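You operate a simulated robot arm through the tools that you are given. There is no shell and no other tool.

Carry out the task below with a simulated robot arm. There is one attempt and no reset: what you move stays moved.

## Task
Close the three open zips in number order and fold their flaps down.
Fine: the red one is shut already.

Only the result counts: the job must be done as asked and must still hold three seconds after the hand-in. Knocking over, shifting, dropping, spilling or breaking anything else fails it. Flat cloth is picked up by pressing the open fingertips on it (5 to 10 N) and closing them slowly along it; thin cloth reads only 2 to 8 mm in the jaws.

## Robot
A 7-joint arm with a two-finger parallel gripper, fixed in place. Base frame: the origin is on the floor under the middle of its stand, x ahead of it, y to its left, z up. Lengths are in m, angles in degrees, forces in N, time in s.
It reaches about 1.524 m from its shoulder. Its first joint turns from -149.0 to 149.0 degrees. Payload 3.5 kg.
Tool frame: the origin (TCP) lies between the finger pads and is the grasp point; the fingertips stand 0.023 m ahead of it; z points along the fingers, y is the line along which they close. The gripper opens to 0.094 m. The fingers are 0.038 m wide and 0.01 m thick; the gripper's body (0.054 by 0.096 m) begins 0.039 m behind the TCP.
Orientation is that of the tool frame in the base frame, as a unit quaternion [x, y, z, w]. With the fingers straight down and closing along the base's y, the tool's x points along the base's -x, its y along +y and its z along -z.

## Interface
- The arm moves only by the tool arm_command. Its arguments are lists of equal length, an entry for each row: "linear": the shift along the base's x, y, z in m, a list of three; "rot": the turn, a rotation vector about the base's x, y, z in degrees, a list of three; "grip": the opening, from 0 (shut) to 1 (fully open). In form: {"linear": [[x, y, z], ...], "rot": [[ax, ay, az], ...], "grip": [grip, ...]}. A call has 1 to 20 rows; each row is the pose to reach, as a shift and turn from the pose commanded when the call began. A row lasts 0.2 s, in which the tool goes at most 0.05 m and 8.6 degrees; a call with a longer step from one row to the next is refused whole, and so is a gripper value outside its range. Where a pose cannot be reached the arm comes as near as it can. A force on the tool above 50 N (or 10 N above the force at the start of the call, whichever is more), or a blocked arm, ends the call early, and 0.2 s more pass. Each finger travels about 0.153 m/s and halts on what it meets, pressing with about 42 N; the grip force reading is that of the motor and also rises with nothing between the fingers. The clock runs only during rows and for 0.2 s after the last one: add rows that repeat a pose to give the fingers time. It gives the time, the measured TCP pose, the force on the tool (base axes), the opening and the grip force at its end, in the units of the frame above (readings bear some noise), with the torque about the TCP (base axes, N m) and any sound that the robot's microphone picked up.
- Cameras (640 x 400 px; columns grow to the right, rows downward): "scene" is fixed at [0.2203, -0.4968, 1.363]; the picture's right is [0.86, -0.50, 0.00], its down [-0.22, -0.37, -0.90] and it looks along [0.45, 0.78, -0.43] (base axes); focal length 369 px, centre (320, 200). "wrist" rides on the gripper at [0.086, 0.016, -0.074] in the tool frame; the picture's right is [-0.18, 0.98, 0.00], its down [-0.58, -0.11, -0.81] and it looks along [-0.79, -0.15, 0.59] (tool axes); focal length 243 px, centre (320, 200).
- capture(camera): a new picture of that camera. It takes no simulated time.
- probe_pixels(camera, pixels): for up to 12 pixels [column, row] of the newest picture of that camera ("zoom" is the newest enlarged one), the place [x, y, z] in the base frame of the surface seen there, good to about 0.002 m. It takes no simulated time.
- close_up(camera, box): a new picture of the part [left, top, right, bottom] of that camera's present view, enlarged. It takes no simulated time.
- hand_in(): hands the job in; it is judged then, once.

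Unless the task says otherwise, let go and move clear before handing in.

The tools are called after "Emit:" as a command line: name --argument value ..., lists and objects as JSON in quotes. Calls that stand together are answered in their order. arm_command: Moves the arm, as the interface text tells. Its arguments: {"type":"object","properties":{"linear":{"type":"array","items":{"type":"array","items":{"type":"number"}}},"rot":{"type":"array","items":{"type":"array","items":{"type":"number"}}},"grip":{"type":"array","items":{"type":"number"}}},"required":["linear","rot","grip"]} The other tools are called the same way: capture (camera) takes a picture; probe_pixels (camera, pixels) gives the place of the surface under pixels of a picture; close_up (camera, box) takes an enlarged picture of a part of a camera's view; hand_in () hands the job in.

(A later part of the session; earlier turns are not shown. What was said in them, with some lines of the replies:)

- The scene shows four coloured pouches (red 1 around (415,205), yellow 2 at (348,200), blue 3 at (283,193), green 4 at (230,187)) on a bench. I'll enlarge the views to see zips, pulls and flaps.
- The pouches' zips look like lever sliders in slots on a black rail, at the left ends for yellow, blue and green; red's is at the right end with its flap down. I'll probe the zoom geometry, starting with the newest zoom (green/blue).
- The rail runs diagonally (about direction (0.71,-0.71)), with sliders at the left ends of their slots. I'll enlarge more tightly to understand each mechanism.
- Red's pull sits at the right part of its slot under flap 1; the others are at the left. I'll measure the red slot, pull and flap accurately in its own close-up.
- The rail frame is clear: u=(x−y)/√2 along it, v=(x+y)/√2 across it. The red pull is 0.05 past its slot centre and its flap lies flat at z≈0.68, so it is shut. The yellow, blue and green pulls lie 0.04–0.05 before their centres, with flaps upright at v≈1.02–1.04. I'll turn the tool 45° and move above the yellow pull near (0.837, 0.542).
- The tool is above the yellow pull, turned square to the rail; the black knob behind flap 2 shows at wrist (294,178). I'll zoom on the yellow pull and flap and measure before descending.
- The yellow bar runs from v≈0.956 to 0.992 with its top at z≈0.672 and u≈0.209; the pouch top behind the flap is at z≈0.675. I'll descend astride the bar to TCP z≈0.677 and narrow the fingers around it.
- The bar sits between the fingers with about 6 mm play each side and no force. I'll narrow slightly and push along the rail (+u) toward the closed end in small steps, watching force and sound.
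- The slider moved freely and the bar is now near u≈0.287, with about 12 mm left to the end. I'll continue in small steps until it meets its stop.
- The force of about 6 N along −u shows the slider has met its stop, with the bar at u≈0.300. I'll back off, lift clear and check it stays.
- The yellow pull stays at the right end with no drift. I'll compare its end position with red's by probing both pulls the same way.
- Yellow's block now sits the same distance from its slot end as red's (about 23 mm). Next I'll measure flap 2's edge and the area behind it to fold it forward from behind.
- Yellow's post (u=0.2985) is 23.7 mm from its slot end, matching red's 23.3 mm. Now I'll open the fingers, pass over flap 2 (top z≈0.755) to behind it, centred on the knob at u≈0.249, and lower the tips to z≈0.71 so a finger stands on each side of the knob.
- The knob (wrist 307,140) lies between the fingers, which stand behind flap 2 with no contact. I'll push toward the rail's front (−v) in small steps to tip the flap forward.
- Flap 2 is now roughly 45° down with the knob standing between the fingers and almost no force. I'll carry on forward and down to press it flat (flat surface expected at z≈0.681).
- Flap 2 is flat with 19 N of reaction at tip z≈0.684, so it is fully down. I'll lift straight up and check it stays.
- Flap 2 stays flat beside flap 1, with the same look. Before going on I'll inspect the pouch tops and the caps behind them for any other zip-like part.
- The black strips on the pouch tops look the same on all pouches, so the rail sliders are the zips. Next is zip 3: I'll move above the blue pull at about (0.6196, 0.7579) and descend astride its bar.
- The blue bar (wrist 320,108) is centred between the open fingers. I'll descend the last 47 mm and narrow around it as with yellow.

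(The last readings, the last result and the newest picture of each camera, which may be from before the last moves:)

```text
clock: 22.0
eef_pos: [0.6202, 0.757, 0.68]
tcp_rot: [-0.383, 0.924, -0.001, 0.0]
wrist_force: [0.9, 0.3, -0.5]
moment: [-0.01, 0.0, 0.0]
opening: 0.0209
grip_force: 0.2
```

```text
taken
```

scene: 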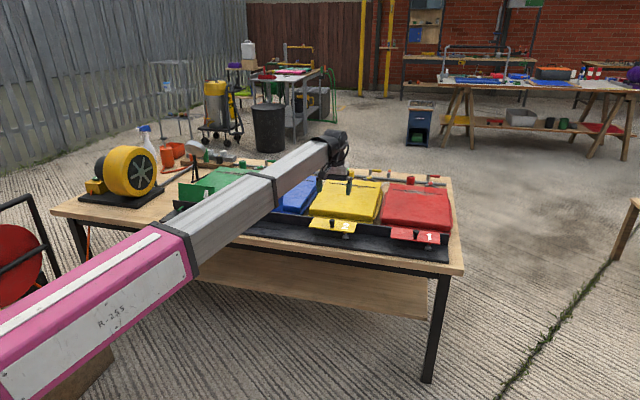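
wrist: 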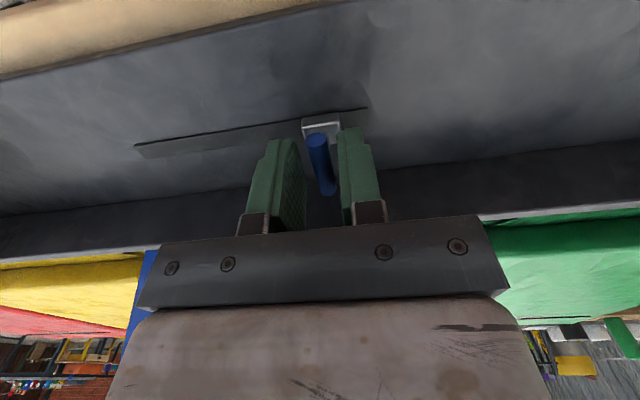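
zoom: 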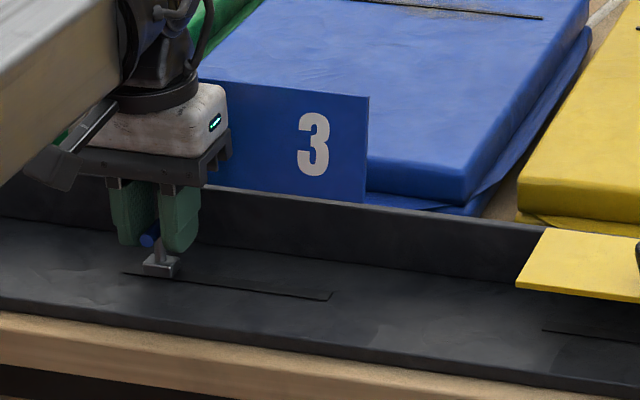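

The blue bar is between the fingers. I'll push it along +u (about 0.10 m), slowing near the expected stop.

Emit:
arm_command --linear '[[0.0, 0.0, 0], [0.0057, -0.0057, 0], [0.0113, -0.0113, 0], [0.017, -0.017, 0], [0.0226, -0.0226, 0], [0.0283, -0.0283, 0], [0.0339, -0.0339, 0], [0.0396, -0.0396, 0], [0.0453, -0.0453, 0], [0.0509, -0.0509, 0], [0.0566, -0.0566, 0], [0.0608, -0.0608, 0], [0.0644, -0.0644, 0], [0.0672, -0.0672, 0], [0.0693, -0.0693, 0], [0.0714, -0.0714, 0], [0.0728, -0.0728, 0], [0.0738, -0.0738, 0], [0.0738, -0.0738, 0]]' --rot '[[0, 0, 0], [0, 0, 0], [0, 0, 0], [0, 0, 0], [0, 0, 0], [0, 0, 0], [0, 0, 0], [0, 0, 0], [0, 0, 0], [0, 0, 0], [0, 0, 0], [0, 0, 0], [0, 0, 0], [0, 0, 0], [0, 0, 0], [0, 0, 0], [0, 0, 0], [0, 0, 0], [0, 0, 0]]' --grip '[0.17, 0.17, 0.17, 0.17, 0.17, 0.17, 0.17, 0.17, 0.17, 0.17, 0.17, 0.17, 0.17, 0.17, 0.17, 0.17, 0.17, 0.17, 0.17]'

Emit:
close_up --camera "scene" --box '[220, 180, 330, 245]'

Emit:
capture --camera "wrist"

```text
clock: 26.0
eef_pos: [0.6934, 0.685, 0.6786]
tcp_rot: [-0.383, 0.924, 0.0, 0.0]
wrist_force: [-9.3, 5.3, -5.3]
moment: [0.04, 0.11, 0.01]
opening: 0.0206
grip_force: 5.0
```

```text
5.82 times, centred on (275, 212) of scene
```

zoom: 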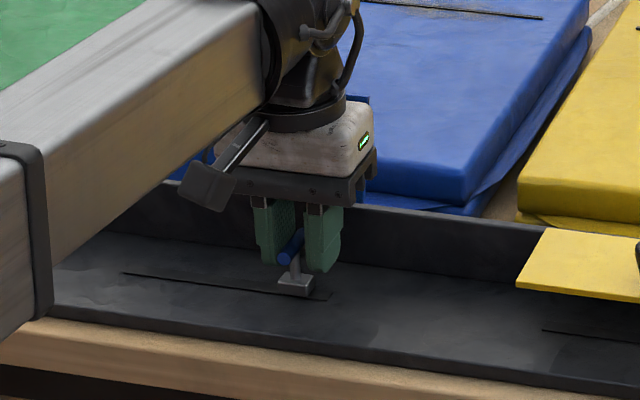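

```text
taken
```

wrist: 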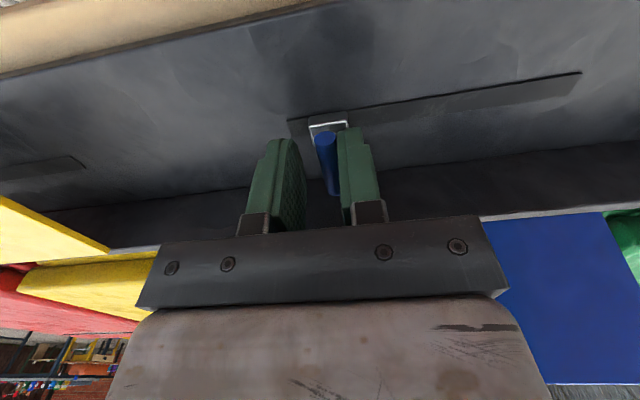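

About 10 N of opposing force and fingers pushed open to 20.6 mm show the blue slider at its stop. I'll back off, lift and check.

Emit:
arm_command --linear '[[-0.0045, 0.0045, 0], [-0.0045, 0.0045, 0], [-0.0045, 0.0045, 0.03], [-0.0045, 0.0045, 0.07], [-0.0045, 0.0045, 0.11], [-0.0045, 0.0045, 0.15], [-0.0045, 0.0045, 0.15]]' --rot '[[0, 0, 0], [0, 0, 0], [0, 0, 0], [0, 0, 0], [0, 0, 0], [0, 0, 0], [0, 0, 0]]' --grip '[0.25, 0.3, 0.3, 0.3, 0.3, 0.3, 0.3]'

Emit:
close_up --camera "scene" --box '[240, 190, 320, 240]'

Emit:
capture --camera "wrist"

Emit:
probe_pixels --camera "wrist" --pixels '[[315, 20], [318, 45], [400, 165]]'

```text
clock: 27.6
eef_pos: [0.6901, 0.6895, 0.8307]
tcp_rot: [-0.383, 0.924, 0.0, 0.0]
wrist_force: [-0.6, 0.2, -0.5]
moment: [-0.01, 0.02, -0.01]
opening: 0.0281
grip_force: 0.0
```

```text
8.00 times, centred on (280, 215) of scene
```

zoom: 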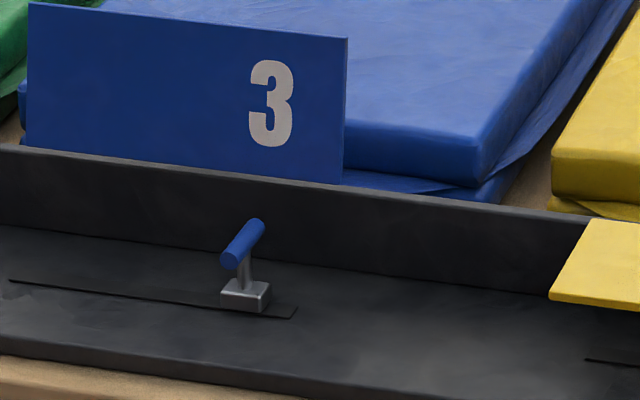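

```text
taken
```

wrist: 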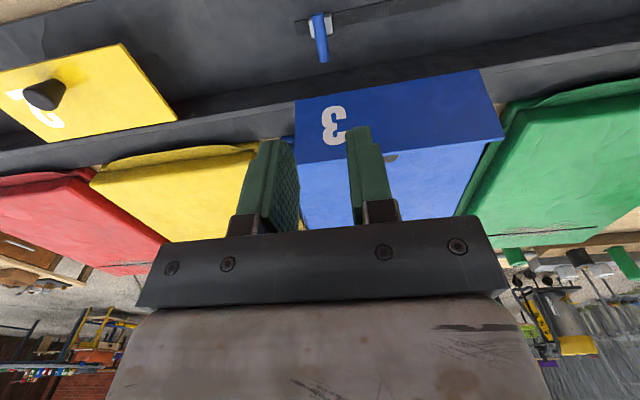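

```text
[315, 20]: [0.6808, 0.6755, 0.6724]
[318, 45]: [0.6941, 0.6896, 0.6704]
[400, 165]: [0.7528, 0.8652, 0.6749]
```

The blue pull holds at the right end. I'll verify its distance to the slot end and probe flap 3's edges.

Emit:
probe_pixels --camera "zoom" --pixels '[[246, 270], [294, 312], [222, 295], [265, 302], [31, 8], [345, 42], [341, 182]]'

Emit:
probe_pixels --camera "wrist" --pixels '[[389, 157], [391, 160], [500, 137], [300, 160], [430, 200]]'

```text
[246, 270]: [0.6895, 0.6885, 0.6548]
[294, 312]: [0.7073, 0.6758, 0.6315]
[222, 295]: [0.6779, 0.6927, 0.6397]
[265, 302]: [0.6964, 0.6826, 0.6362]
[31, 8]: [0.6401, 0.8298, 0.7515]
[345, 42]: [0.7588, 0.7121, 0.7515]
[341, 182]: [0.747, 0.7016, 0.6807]
```

```text
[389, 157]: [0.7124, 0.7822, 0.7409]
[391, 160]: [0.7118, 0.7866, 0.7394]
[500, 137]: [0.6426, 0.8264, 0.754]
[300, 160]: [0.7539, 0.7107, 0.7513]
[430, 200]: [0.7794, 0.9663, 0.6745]
```

Blue's post (u≈0.001) is at the same end offset as the others; flap 3 is centred at u≈−0.0505 with its knob at (0.712, 0.787). I'll go over and behind flap 3 in the same manner.

Emit:
arm_command --linear '[[0.0106, 0.0286, 0.01], [0.0213, 0.0571, 0.01], [0.032, 0.0857, 0.01], [0.0426, 0.1143, 0.0], [0.0426, 0.1143, -0.03], [0.0426, 0.1143, -0.06], [0.0426, 0.1143, -0.08], [0.0426, 0.1143, -0.093], [0.0426, 0.1143, -0.093]]' --rot '[[0, 0, 0], [0, 0, 0], [0, 0, 0], [0, 0, 0], [0, 0, 0], [0, 0, 0], [0, 0, 0], [0, 0, 0], [0, 0, 0]]' --grip '[0.5, 0.8, 1, 1, 1, 1, 1, 1, 1]'

Emit:
close_up --camera "scene" --box '[220, 150, 340, 240]'

Emit:
capture --camera "wrist"

```text
clock: 29.6
eef_pos: [0.7328, 0.8036, 0.7351]
tcp_rot: [-0.383, 0.924, 0.0, -0.001]
wrist_force: [-0.2, -0.5, 0.6]
moment: [0.01, -0.02, 0.03]
opening: 0.0939
grip_force: 0.1
```

```text
4.44 times, centred on (280, 195) of scene
```

zoom: 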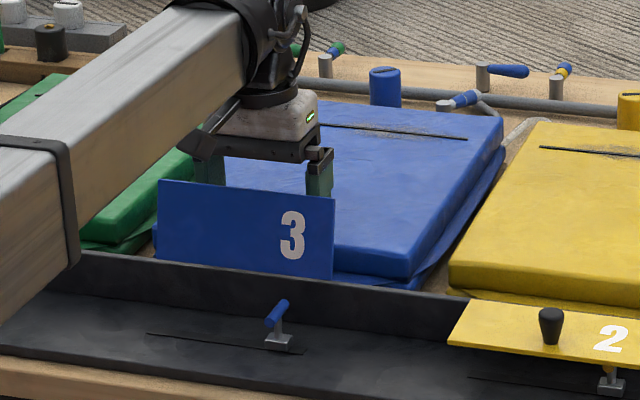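

```text
taken
```

wrist: 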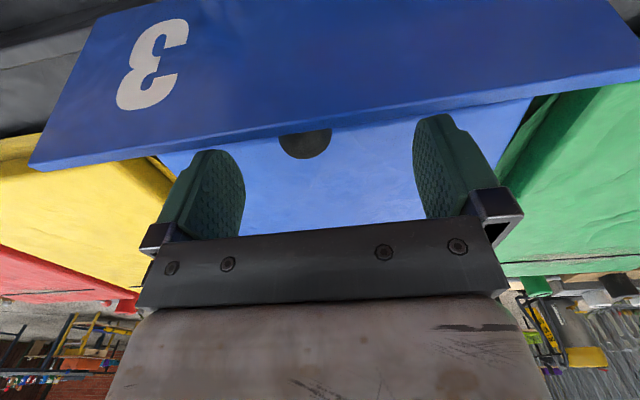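

The fingers stand behind flap 3 either side of its knob (wrist 306,142), same as for flap 2. I'll push it forward and then press it flat.

Emit:
arm_command --linear '[[-0.0085, -0.0085, 0], [-0.017, -0.017, 0], [-0.0247, -0.0247, 0], [-0.0318, -0.0318, 0], [-0.0389, -0.0389, 0], [-0.046, -0.046, 0], [-0.053, -0.053, 0], [-0.0572, -0.0572, -0.003], [-0.0615, -0.0615, -0.007], [-0.0657, -0.0657, -0.012], [-0.07, -0.07, -0.017], [-0.0721, -0.0721, -0.021], [-0.0735, -0.0735, -0.025], [-0.0742, -0.0742, -0.028], [-0.0742, -0.0742, -0.03], [-0.0742, -0.0742, -0.03]]' --rot '[[0, 0, 0], [0, 0, 0], [0, 0, 0], [0, 0, 0], [0, 0, 0], [0, 0, 0], [0, 0, 0], [0, 0, 0], [0, 0, 0], [0, 0, 0], [0, 0, 0], [0, 0, 0], [0, 0, 0], [0, 0, 0], [0, 0, 0], [0, 0, 0]]' --grip '[1, 1, 1, 1, 1, 1, 1, 1, 1, 1, 1, 1, 1, 1, 1, 1]'

Emit:
close_up --camera "scene" --box '[220, 160, 340, 250]'

Emit:
capture --camera "wrist"

```text
clock: 33.0
eef_pos: [0.6567, 0.7291, 0.7055]
tcp_rot: [-0.383, 0.924, 0.001, 0.0]
wrist_force: [1.0, -0.6, 26.5]
moment: [0.42, -0.3, 0.06]
opening: 0.094
grip_force: 0.2
```

```text
4.44 times, centred on (280, 205) of scene
```

zoom: 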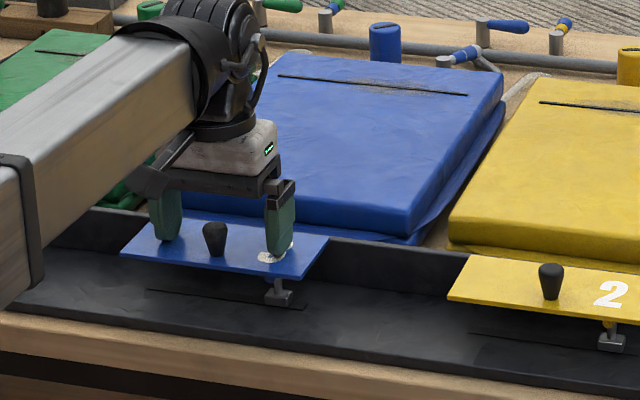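

```text
taken
```

wrist: 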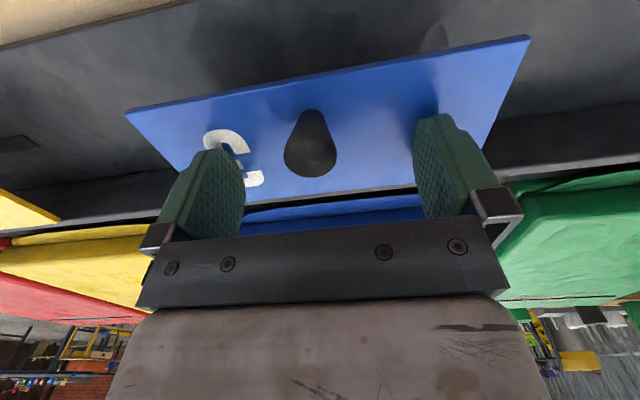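

Flap 3 is flat with 26 N of reaction. I'll lift clear and probe the blower and items near green to check clearances before moving to zip 4.

Emit:
arm_command --linear '[[0, 0, 0.01], [0, 0, 0.03], [0, 0, 0.06], [0, 0, 0.1], [0, 0, 0.13], [0, 0, 0.13]]' --rot '[[0, 0, 0], [0, 0, 0], [0, 0, 0], [0, 0, 0], [0, 0, 0], [0, 0, 0]]' --grip '[1, 1, 1, 1, 1, 1]'

Emit:
capture --camera "scene"

Emit:
close_up --camera "scene" --box '[240, 170, 460, 260]'

Emit:
close_up --camera "scene" --box '[60, 120, 260, 240]'

Emit:
probe_pixels --camera "scene" --pixels '[[135, 150], [155, 170], [108, 170], [147, 140], [194, 146], [205, 160], [180, 208], [167, 190]]'

```text
clock: 34.4
eef_pos: [0.657, 0.7275, 0.8383]
tcp_rot: [-0.383, 0.924, 0.0, -0.001]
wrist_force: [-0.7, 0.1, -0.2]
moment: [-0.01, -0.02, 0.0]
opening: 0.0941
grip_force: 0.0
```

```text
taken
```

scene: 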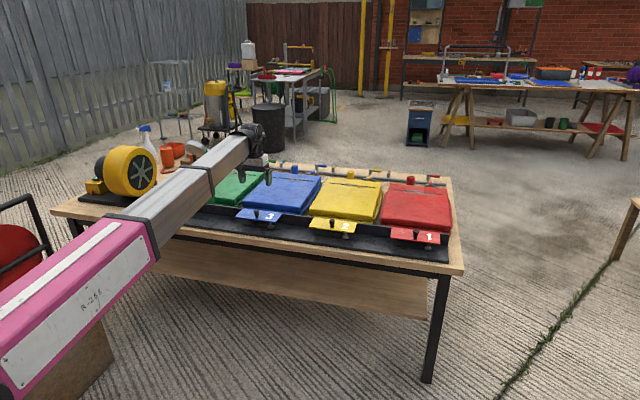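

```text
2.91 times, centred on (350, 215) of scene
```

zoom: 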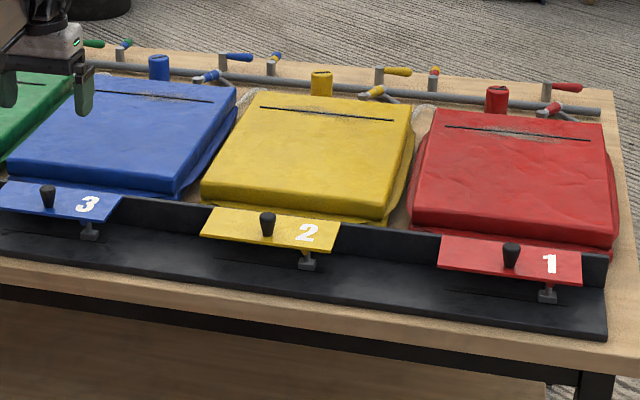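

```text
3.20 times, centred on (160, 180) of scene
```

zoom: 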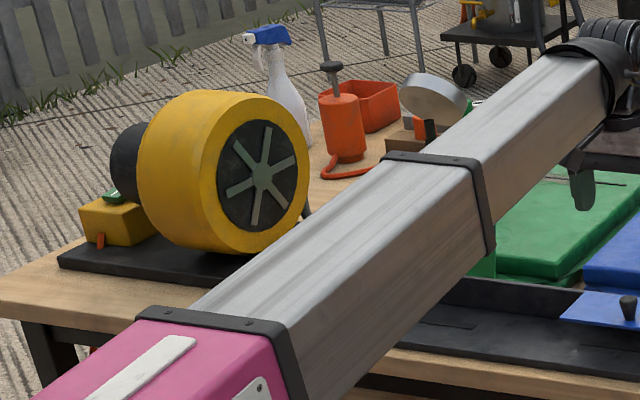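

```text
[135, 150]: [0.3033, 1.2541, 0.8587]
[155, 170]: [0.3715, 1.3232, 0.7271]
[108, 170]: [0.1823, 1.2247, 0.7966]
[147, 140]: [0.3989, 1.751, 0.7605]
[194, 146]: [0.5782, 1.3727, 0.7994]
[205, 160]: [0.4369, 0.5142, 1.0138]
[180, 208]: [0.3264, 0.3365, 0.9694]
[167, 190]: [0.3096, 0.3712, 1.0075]
```

Flap 3 stays down; the blower sits around (0.3, 1.25), well left of the green station. I'll check the red object at the far left (20,250) for arm-elbow clearance.

Emit:
probe_pixels --camera "scene" --pixels '[[15, 260], [33, 205], [40, 285], [60, 250], [100, 250], [146, 225], [20, 300], [75, 290]]'

```text
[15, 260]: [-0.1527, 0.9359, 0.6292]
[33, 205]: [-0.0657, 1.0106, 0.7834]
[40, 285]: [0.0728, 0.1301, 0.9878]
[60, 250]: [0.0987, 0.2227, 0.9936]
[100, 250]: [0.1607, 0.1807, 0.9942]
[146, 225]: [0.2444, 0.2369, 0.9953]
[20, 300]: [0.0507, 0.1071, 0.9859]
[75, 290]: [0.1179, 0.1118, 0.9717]
```

The red object tops out at z≈0.78 around (−0.1, 1.0), clear of the arm at z≈1.0. I'll move above the green pull at about (0.407, 0.971) and partly descend.

Emit:
arm_command --linear '[[-0.0313, 0.0302, 0], [-0.0626, 0.0605, 0], [-0.0939, 0.0907, 0], [-0.1252, 0.121, 0], [-0.1565, 0.1512, 0], [-0.1878, 0.1814, 0], [-0.2191, 0.2117, 0], [-0.2504, 0.2419, 0], [-0.2504, 0.2419, -0.04], [-0.2504, 0.2419, -0.08], [-0.2504, 0.2419, -0.11], [-0.2504, 0.2419, -0.11]]' --rot '[[0, 0, 0], [0, 0, 0], [0, 0, 0], [0, 0, 0], [0, 0, 0], [0, 0, 0], [0, 0, 0], [0, 0, 0], [0, 0, 0], [0, 0, 0], [0, 0, 0], [0, 0, 0]]' --grip '[1, 1, 1, 1, 1, 1, 1, 1, 1, 1, 1, 1]'

Emit:
close_up --camera "scene" --box '[150, 150, 270, 240]'

Emit:
capture --camera "wrist"

```text
clock: 37.0
eef_pos: [0.4077, 0.968, 0.7247]
tcp_rot: [-0.384, 0.923, 0.0, 0.0]
wrist_force: [0.3, 0.0, 0.2]
moment: [-0.01, 0.0, -0.02]
opening: 0.0942
grip_force: 0.1
```

```text
4.44 times, centred on (210, 195) of scene
```

zoom: 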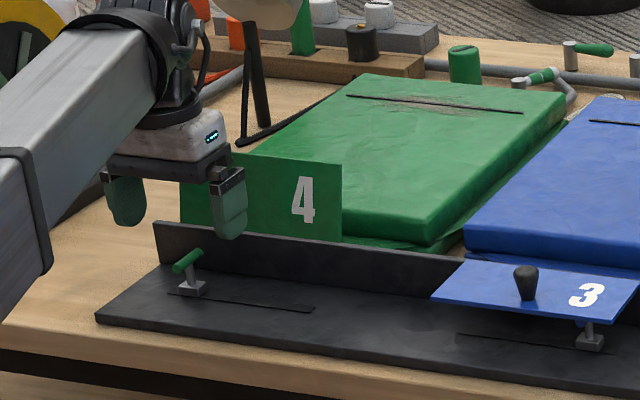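

```text
taken
```

wrist: 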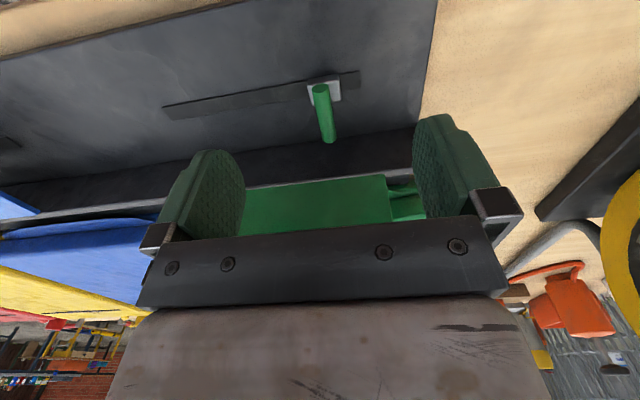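

The green bar (wrist 323,112) is centred between the fingers. I'll descend and narrow around it.

Emit:
arm_command --linear '[[0, 0, -0.02], [0, 0, -0.035], [0, 0, -0.047], [0, 0, -0.047], [0, 0, -0.047], [0, 0, -0.047], [0, 0, -0.047]]' --rot '[[0, 0, 0], [0, 0, 0], [0, 0, 0], [0, 0, 0], [0, 0, 0], [0, 0, 0], [0, 0, 0]]' --grip '[1, 1, 1, 0.7, 0.4, 0.22, 0.22]'

Emit:
close_up --camera "scene" --box '[150, 160, 270, 240]'

Emit:
capture --camera "wrist"

```text
clock: 38.6
eef_pos: [0.4067, 0.9685, 0.6772]
tcp_rot: [-0.382, 0.924, 0.001, 0.0]
wrist_force: [-0.4, 0.1, -0.4]
moment: [0.0, 0.0, 0.03]
opening: 0.0205
grip_force: 0.0
```

```text
5.00 times, centred on (210, 200) of scene
```

zoom: 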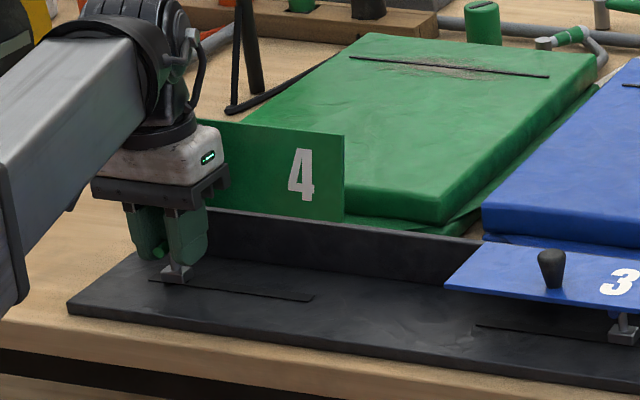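

```text
taken
```

wrist: 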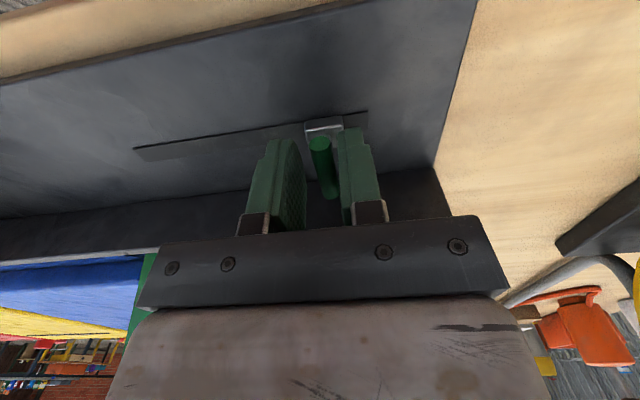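

The green bar is between the fingers. I'll push it along +u to its stop, slowing at the end.

Emit:
arm_command --linear '[[0.0, 0.0, 0], [0.0057, -0.0057, 0], [0.0113, -0.0113, 0], [0.017, -0.017, 0], [0.0226, -0.0226, 0], [0.0283, -0.0283, 0], [0.0339, -0.0339, 0], [0.0396, -0.0396, 0], [0.0453, -0.0453, 0], [0.0509, -0.0509, 0], [0.0566, -0.0566, 0], [0.0608, -0.0608, 0], [0.0644, -0.0644, 0], [0.0672, -0.0672, 0], [0.0693, -0.0693, 0], [0.0714, -0.0714, 0], [0.0733, -0.0733, 0], [0.0747, -0.0747, 0], [0.0747, -0.0747, 0]]' --rot '[[0, 0, 0], [0, 0, 0], [0, 0, 0], [0, 0, 0], [0, 0, 0], [0, 0, 0], [0, 0, 0], [0, 0, 0], [0, 0, 0], [0, 0, 0], [0, 0, 0], [0, 0, 0], [0, 0, 0], [0, 0, 0], [0, 0, 0], [0, 0, 0], [0, 0, 0], [0, 0, 0], [0, 0, 0]]' --grip '[0.17, 0.17, 0.17, 0.17, 0.17, 0.17, 0.17, 0.17, 0.17, 0.17, 0.17, 0.17, 0.17, 0.17, 0.17, 0.17, 0.17, 0.17, 0.17]'

Emit:
close_up --camera "scene" --box '[150, 160, 270, 240]'

Emit:
capture --camera "wrist"

```text
clock: 42.6
eef_pos: [0.4827, 0.8969, 0.6774]
tcp_rot: [-0.383, 0.924, 0.001, 0.0]
wrist_force: [-4.9, 8.8, 4.2]
moment: [0.17, 0.08, 0.0]
opening: 0.0202
grip_force: 5.2
```

```text
5.00 times, centred on (210, 200) of scene
```

zoom: 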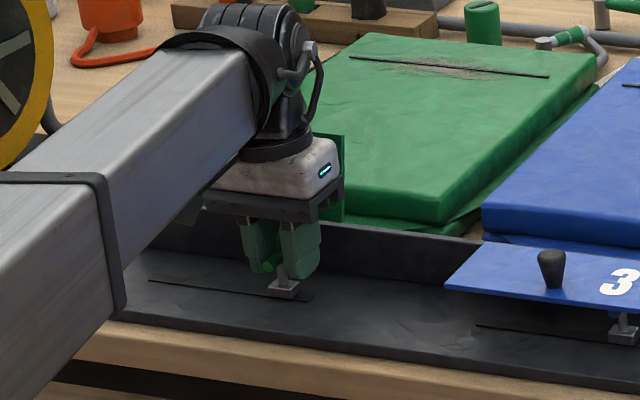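

```text
taken
```

wrist: 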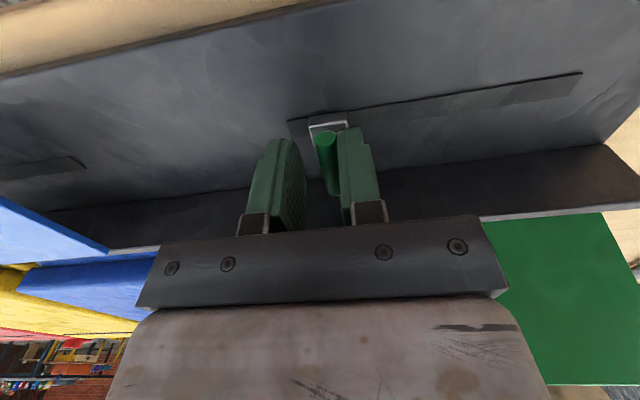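

The green slider has met its stop (about 10 N along −u, fingers opened to 20 mm). I'll back off, lift and measure the pull and flap 4.

Emit:
arm_command --linear '[[-0.0045, 0.0045, 0], [-0.0045, 0.0045, 0], [-0.0045, 0.0045, 0.03], [-0.0045, 0.0045, 0.07], [-0.0045, 0.0045, 0.11], [-0.0045, 0.0045, 0.15], [-0.0045, 0.0045, 0.15]]' --rot '[[0, 0, 0], [0, 0, 0], [0, 0, 0], [0, 0, 0], [0, 0, 0], [0, 0, 0], [0, 0, 0]]' --grip '[0.25, 0.3, 0.3, 0.3, 0.3, 0.3, 0.3]'

Emit:
capture --camera "wrist"

Emit:
close_up --camera "scene" --box '[165, 175, 245, 230]'

Emit:
probe_pixels --camera "wrist" --pixels '[[315, 20], [318, 45], [389, 157], [391, 160], [500, 137], [300, 160]]'

```text
clock: 44.2
eef_pos: [0.4776, 0.9006, 0.8281]
tcp_rot: [-0.382, 0.924, 0.0, 0.001]
wrist_force: [0.3, -0.3, -0.2]
moment: [0.03, -0.01, -0.02]
opening: 0.0282
grip_force: 0.1
```

```text
taken
```

wrist: 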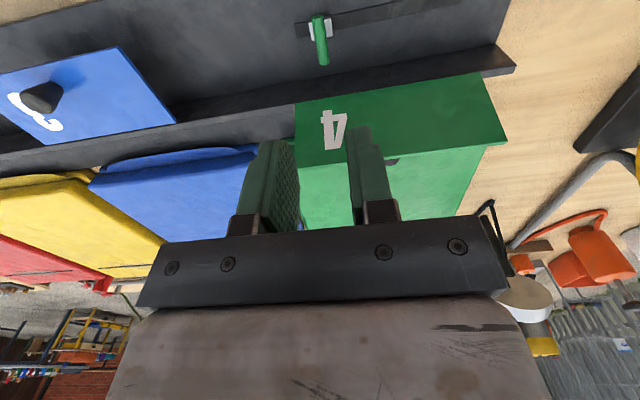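

```text
7.27 times, centred on (205, 202) of scene
```

zoom: 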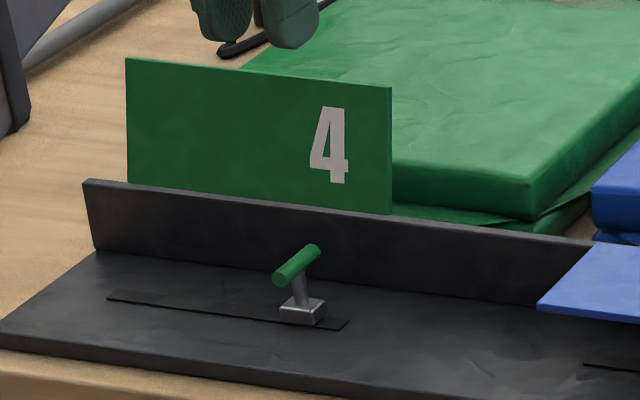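

```text
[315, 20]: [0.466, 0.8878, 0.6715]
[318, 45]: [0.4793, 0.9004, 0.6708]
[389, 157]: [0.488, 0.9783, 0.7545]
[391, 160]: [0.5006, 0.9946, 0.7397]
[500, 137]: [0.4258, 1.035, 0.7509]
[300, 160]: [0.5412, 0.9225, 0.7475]
```

The green pull is at its end (u≈−0.298) and stays. A lamp foot (zoom 225,48) stands near the green pouch, so I'll check its position before going behind flap 4.

Emit:
probe_pixels --camera "zoom" --pixels '[[224, 50], [320, 6], [300, 280], [345, 325], [130, 62], [390, 92], [262, 15]]'

Emit:
capture --camera "scene"

Emit:
probe_pixels --camera "scene" --pixels '[[194, 146], [185, 150], [197, 170], [203, 160], [205, 150]]'

```text
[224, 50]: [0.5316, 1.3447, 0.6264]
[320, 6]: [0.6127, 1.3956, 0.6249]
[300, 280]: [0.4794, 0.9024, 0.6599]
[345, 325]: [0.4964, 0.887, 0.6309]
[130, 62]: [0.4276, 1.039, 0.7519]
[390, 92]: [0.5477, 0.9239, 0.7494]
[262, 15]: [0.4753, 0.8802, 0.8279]
```

```text
taken
```

scene: 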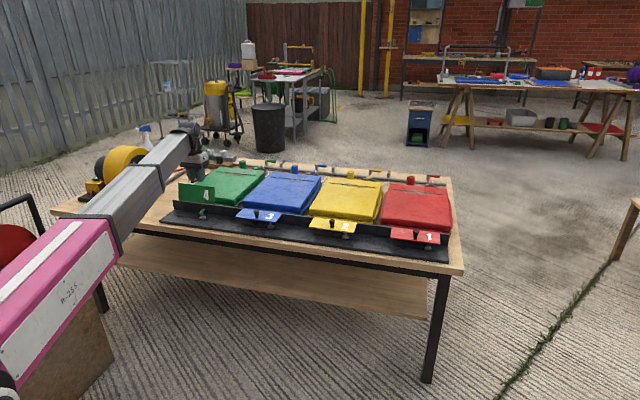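

```text
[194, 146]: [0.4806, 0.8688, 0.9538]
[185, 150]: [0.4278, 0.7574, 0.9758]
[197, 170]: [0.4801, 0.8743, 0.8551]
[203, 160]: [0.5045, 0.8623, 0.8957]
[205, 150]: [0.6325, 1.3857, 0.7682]
```

The lamp foot is at v≈1.33, well clear of the tool at v≈1.09. I'll pass over flap 4 and lower the open fingers behind it around the knob (u≈−0.35).

Emit:
arm_command --linear '[[0.0106, 0.0286, 0.01], [0.0213, 0.0571, 0.01], [0.032, 0.0857, 0.01], [0.0426, 0.1143, 0.0], [0.0426, 0.1143, -0.03], [0.0426, 0.1143, -0.06], [0.0426, 0.1143, -0.08], [0.0426, 0.1143, -0.093], [0.0426, 0.1143, -0.093]]' --rot '[[0, 0, 0], [0, 0, 0], [0, 0, 0], [0, 0, 0], [0, 0, 0], [0, 0, 0], [0, 0, 0], [0, 0, 0], [0, 0, 0]]' --grip '[0.5, 0.8, 1, 1, 1, 1, 1, 1, 1]'

Emit:
close_up --camera "scene" --box '[150, 140, 270, 230]'

Emit:
capture --camera "wrist"

```text
clock: 46.2
eef_pos: [0.5216, 1.0118, 0.7354]
tcp_rot: [-0.384, 0.924, 0.0, 0.0]
wrist_force: [-1.2, 0.2, 0.5]
moment: [0.02, -0.01, -0.01]
opening: 0.0941
grip_force: 0.1
```

```text
4.44 times, centred on (210, 185) of scene
```

zoom: 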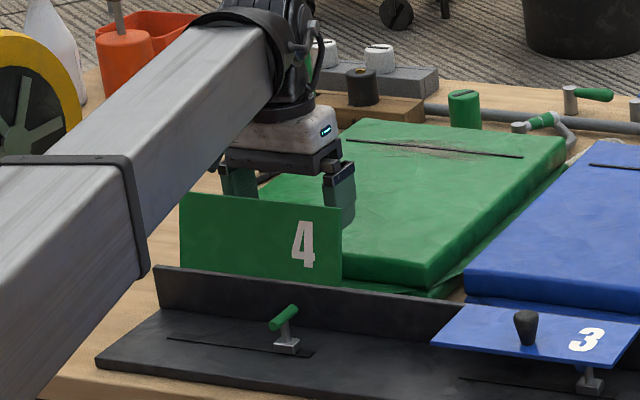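

```text
taken
```

wrist: 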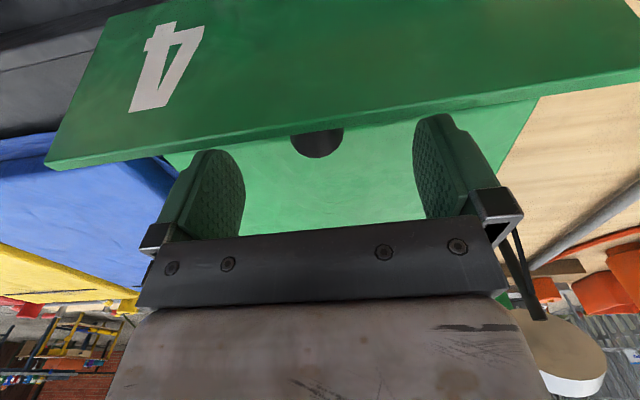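

The fingers stand behind flap 4 on either side of its knob (wrist 317,142), with no contact. I'll push it forward and press it flat with the same path.

Emit:
arm_command --linear '[[-0.0085, -0.0085, 0], [-0.017, -0.017, 0], [-0.0247, -0.0247, 0], [-0.0318, -0.0318, 0], [-0.0389, -0.0389, 0], [-0.046, -0.046, 0], [-0.053, -0.053, 0], [-0.0572, -0.0572, -0.003], [-0.0615, -0.0615, -0.007], [-0.0657, -0.0657, -0.012], [-0.07, -0.07, -0.017], [-0.0721, -0.0721, -0.021], [-0.0735, -0.0735, -0.025], [-0.0742, -0.0742, -0.028], [-0.0742, -0.0742, -0.03], [-0.0742, -0.0742, -0.03]]' --rot '[[0, 0, 0], [0, 0, 0], [0, 0, 0], [0, 0, 0], [0, 0, 0], [0, 0, 0], [0, 0, 0], [0, 0, 0], [0, 0, 0], [0, 0, 0], [0, 0, 0], [0, 0, 0], [0, 0, 0], [0, 0, 0], [0, 0, 0], [0, 0, 0]]' --grip '[1, 1, 1, 1, 1, 1, 1, 1, 1, 1, 1, 1, 1, 1, 1, 1]'

Emit:
close_up --camera "scene" --box '[150, 150, 270, 240]'

Emit:
capture --camera "wrist"

```text
clock: 49.6
eef_pos: [0.4458, 0.9415, 0.7063]
tcp_rot: [-0.383, 0.924, 0.0, 0.0]
wrist_force: [-1.4, -0.5, 3.2]
moment: [-0.01, -0.03, 0.01]
opening: 0.0939
grip_force: 0.1
```

```text
4.44 times, centred on (210, 195) of scene
```

zoom: 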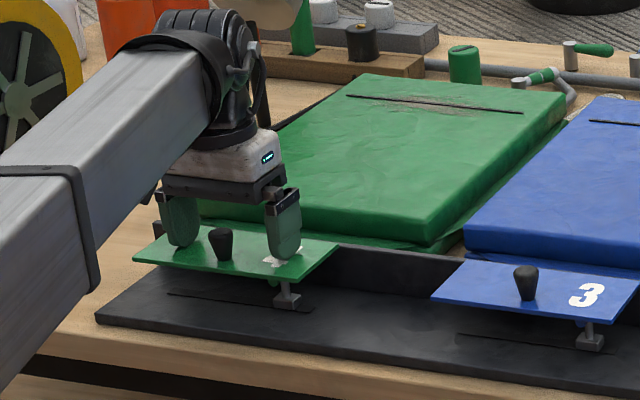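

```text
taken
```

wrist: 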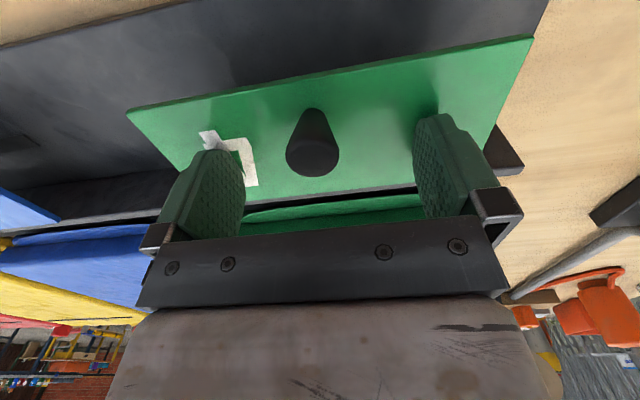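

Flap 4 looks flat, but the reaction is only 3 N (flaps 2 and 3 gave 19–26 N). I'll press a few more millimetres until the reaction rises.

Emit:
arm_command --linear '[[0, 0, -0.0015], [0, 0, -0.003], [0, 0, -0.003]]' --rot '[[0, 0, 0], [0, 0, 0], [0, 0, 0]]' --grip '[1, 1, 1]'

```text
clock: 50.4
eef_pos: [0.4464, 0.9412, 0.7055]
tcp_rot: [-0.383, 0.924, 0.002, 0.002]
wrist_force: [7.4, 10.6, 49.4]
moment: [0.24, -1.33, 0.05]
opening: 0.0943
grip_force: 0.1
```

The reaction is now 49 N, so flap 4 is fully down. I'll lift clear, retreat toward the front and inspect everything.

Emit:
arm_command --linear '[[0, 0, 0.005], [0, 0, 0.02], [0, 0, 0.05], [0, 0, 0.09], [0, 0, 0.13], [-0.03, -0.03, 0.15], [-0.06, -0.06, 0.18], [-0.09, -0.09, 0.2], [-0.12, -0.12, 0.2], [-0.15, -0.15, 0.2], [-0.15, -0.15, 0.2]]' --rot '[[0, 0, 0], [0, 0, 0], [0, 0, 0], [0, 0, 0], [0, 0, 0], [0, 0, 0], [0, 0, 0], [0, 0, 0], [0, 0, 0], [0, 0, 0], [0, 0, 0]]' --grip '[1, 1, 1, 1, 1, 1, 1, 1, 1, 1, 1]'

Emit:
capture --camera "scene"

Emit:
close_up --camera "scene" --box '[300, 170, 460, 260]'

Emit:
close_up --camera "scene" --box '[150, 150, 320, 250]'

Emit:
capture --camera "wrist"

```text
refused: row 7 steps farther than a row can; nothing moved
```

```text
taken
```

scene: 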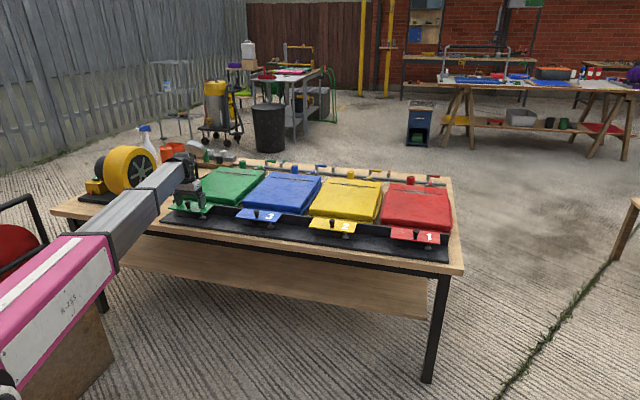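

```text
4.00 times, centred on (380, 215) of scene
```

zoom: 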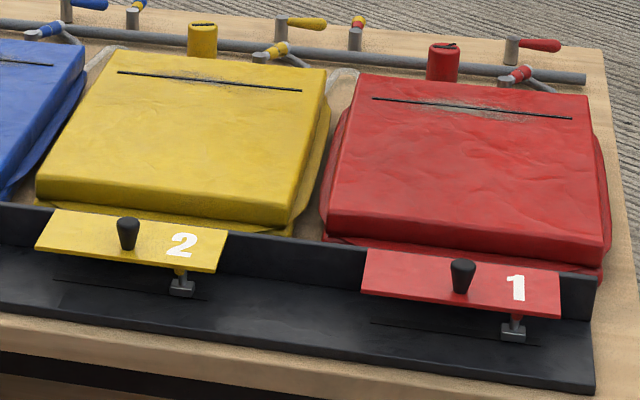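

```text
3.76 times, centred on (235, 200) of scene
```

zoom: 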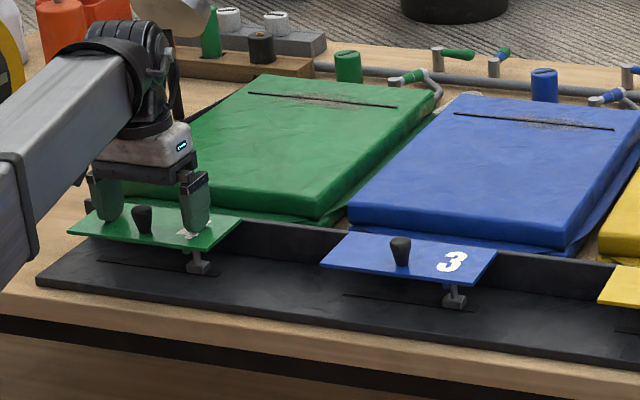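

```text
taken
```

wrist: 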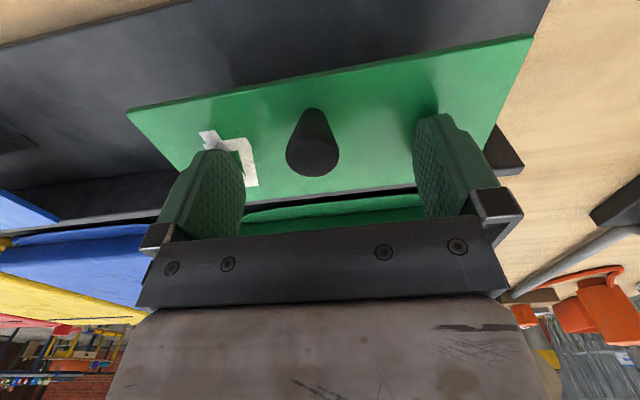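

The retreat was refused for one over-long step, so nothing moved. I'll repeat it with smaller steps and then inspect.

Emit:
arm_command --linear '[[0, 0, 0.005], [0, 0, 0.02], [0, 0, 0.05], [0, 0, 0.09], [0, 0, 0.13], [-0.02, -0.02, 0.15], [-0.045, -0.045, 0.165], [-0.07, -0.07, 0.18], [-0.1, -0.1, 0.19], [-0.13, -0.13, 0.2], [-0.15, -0.15, 0.2], [-0.15, -0.15, 0.2]]' --rot '[[0, 0, 0], [0, 0, 0], [0, 0, 0], [0, 0, 0], [0, 0, 0], [0, 0, 0], [0, 0, 0], [0, 0, 0], [0, 0, 0], [0, 0, 0], [0, 0, 0], [0, 0, 0]]' --grip '[1, 1, 1, 1, 1, 1, 1, 1, 1, 1, 1, 1]'

Emit:
capture --camera "scene"

Emit:
close_up --camera "scene" --box '[150, 150, 320, 250]'

Emit:
close_up --camera "scene" --box '[230, 150, 450, 210]'

Emit:
capture --camera "wrist"

```text
clock: 53.0
eef_pos: [0.2967, 0.7913, 0.9018]
tcp_rot: [-0.382, 0.924, 0.0, 0.0]
wrist_force: [-0.2, -0.4, 0.3]
moment: [0.0, 0.02, 0.03]
opening: 0.0937
grip_force: 0.0
```

```text
taken
```

scene: 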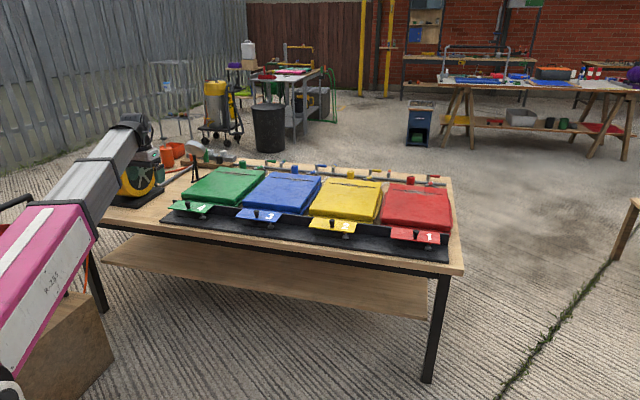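

```text
3.76 times, centred on (235, 200) of scene
```

zoom: 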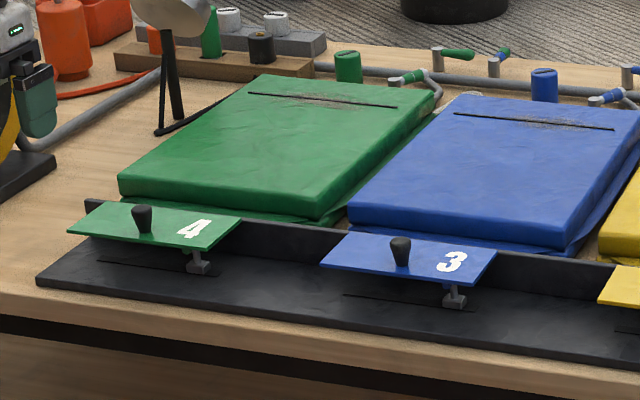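

```text
2.91 times, centred on (340, 180) of scene
```

zoom: 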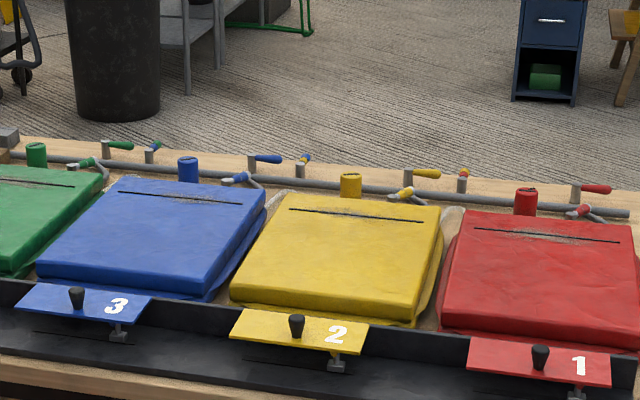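

```text
taken
```

wrist: 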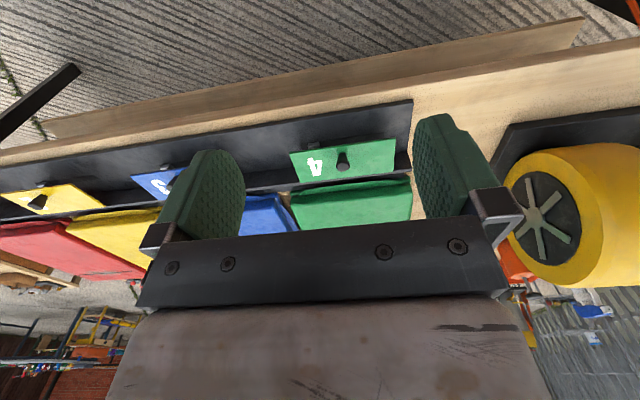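

All four flaps lie flat with pulls at the right ends. I'll do a final close check of each pull's position and each flap's height.

Emit:
close_up --camera "scene" --box '[300, 205, 450, 260]'

Emit:
probe_pixels --camera "scene" --pixels '[[320, 222], [352, 229], [395, 232], [434, 241], [240, 213], [274, 220], [172, 206], [207, 211], [202, 215], [266, 222], [345, 235], [428, 247]]'

Emit:
close_up --camera "scene" --box '[160, 190, 290, 240]'

```text
4.27 times, centred on (375, 232) of scene
```

zoom: 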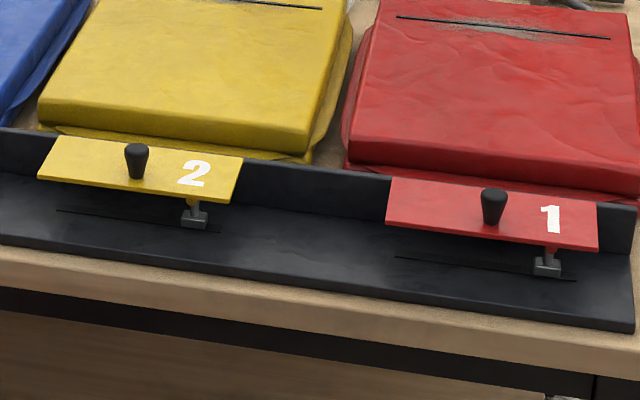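

```text
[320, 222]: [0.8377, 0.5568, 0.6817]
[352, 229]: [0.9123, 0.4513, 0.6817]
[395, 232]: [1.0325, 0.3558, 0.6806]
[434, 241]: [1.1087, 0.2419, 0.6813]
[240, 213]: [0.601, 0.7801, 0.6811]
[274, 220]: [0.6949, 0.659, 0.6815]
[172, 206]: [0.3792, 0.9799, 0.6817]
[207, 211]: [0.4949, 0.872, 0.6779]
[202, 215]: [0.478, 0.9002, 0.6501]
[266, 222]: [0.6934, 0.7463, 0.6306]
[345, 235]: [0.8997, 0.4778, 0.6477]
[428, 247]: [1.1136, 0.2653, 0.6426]
```

```text
4.92 times, centred on (225, 215) of scene
```

zoom: 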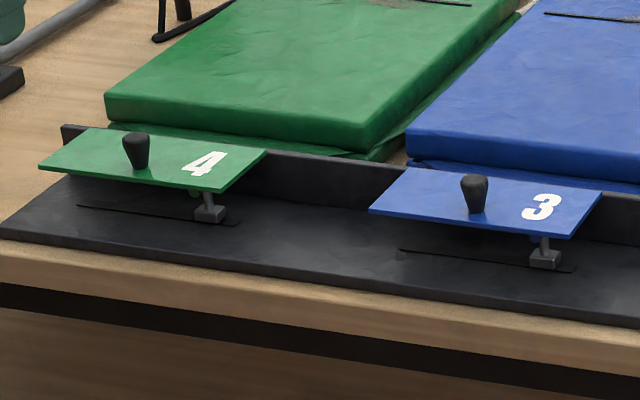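

All four flaps lie at z≈0.681, and the yellow, blue and green pulls sit about 22–24 mm from their slot ends, the same as red's. The gripper is open and well clear, so I'm handing in.

Emit:
hand_in

```text
The job is handed in.
```

I closed zips 2, 3 and 4 in that order and folded each flap down right after its zip. The job is handed in, but no verdict has come back yet.

- **Zips:** I pushed the yellow, blue and green pulls until they stopped. Each sits about 22–24 mm from the end of its slot, the same as red's, and stayed there after I let go.
- **Flaps:** all four lie flat at the same height (about 0.681 m), and the three I folded stayed down after I lifted off.
- **Red:** its zip and flap measured as already shut, so I left it alone.

I saw nothing else moved or knocked. I backed the gripper off and left it open before handing in.
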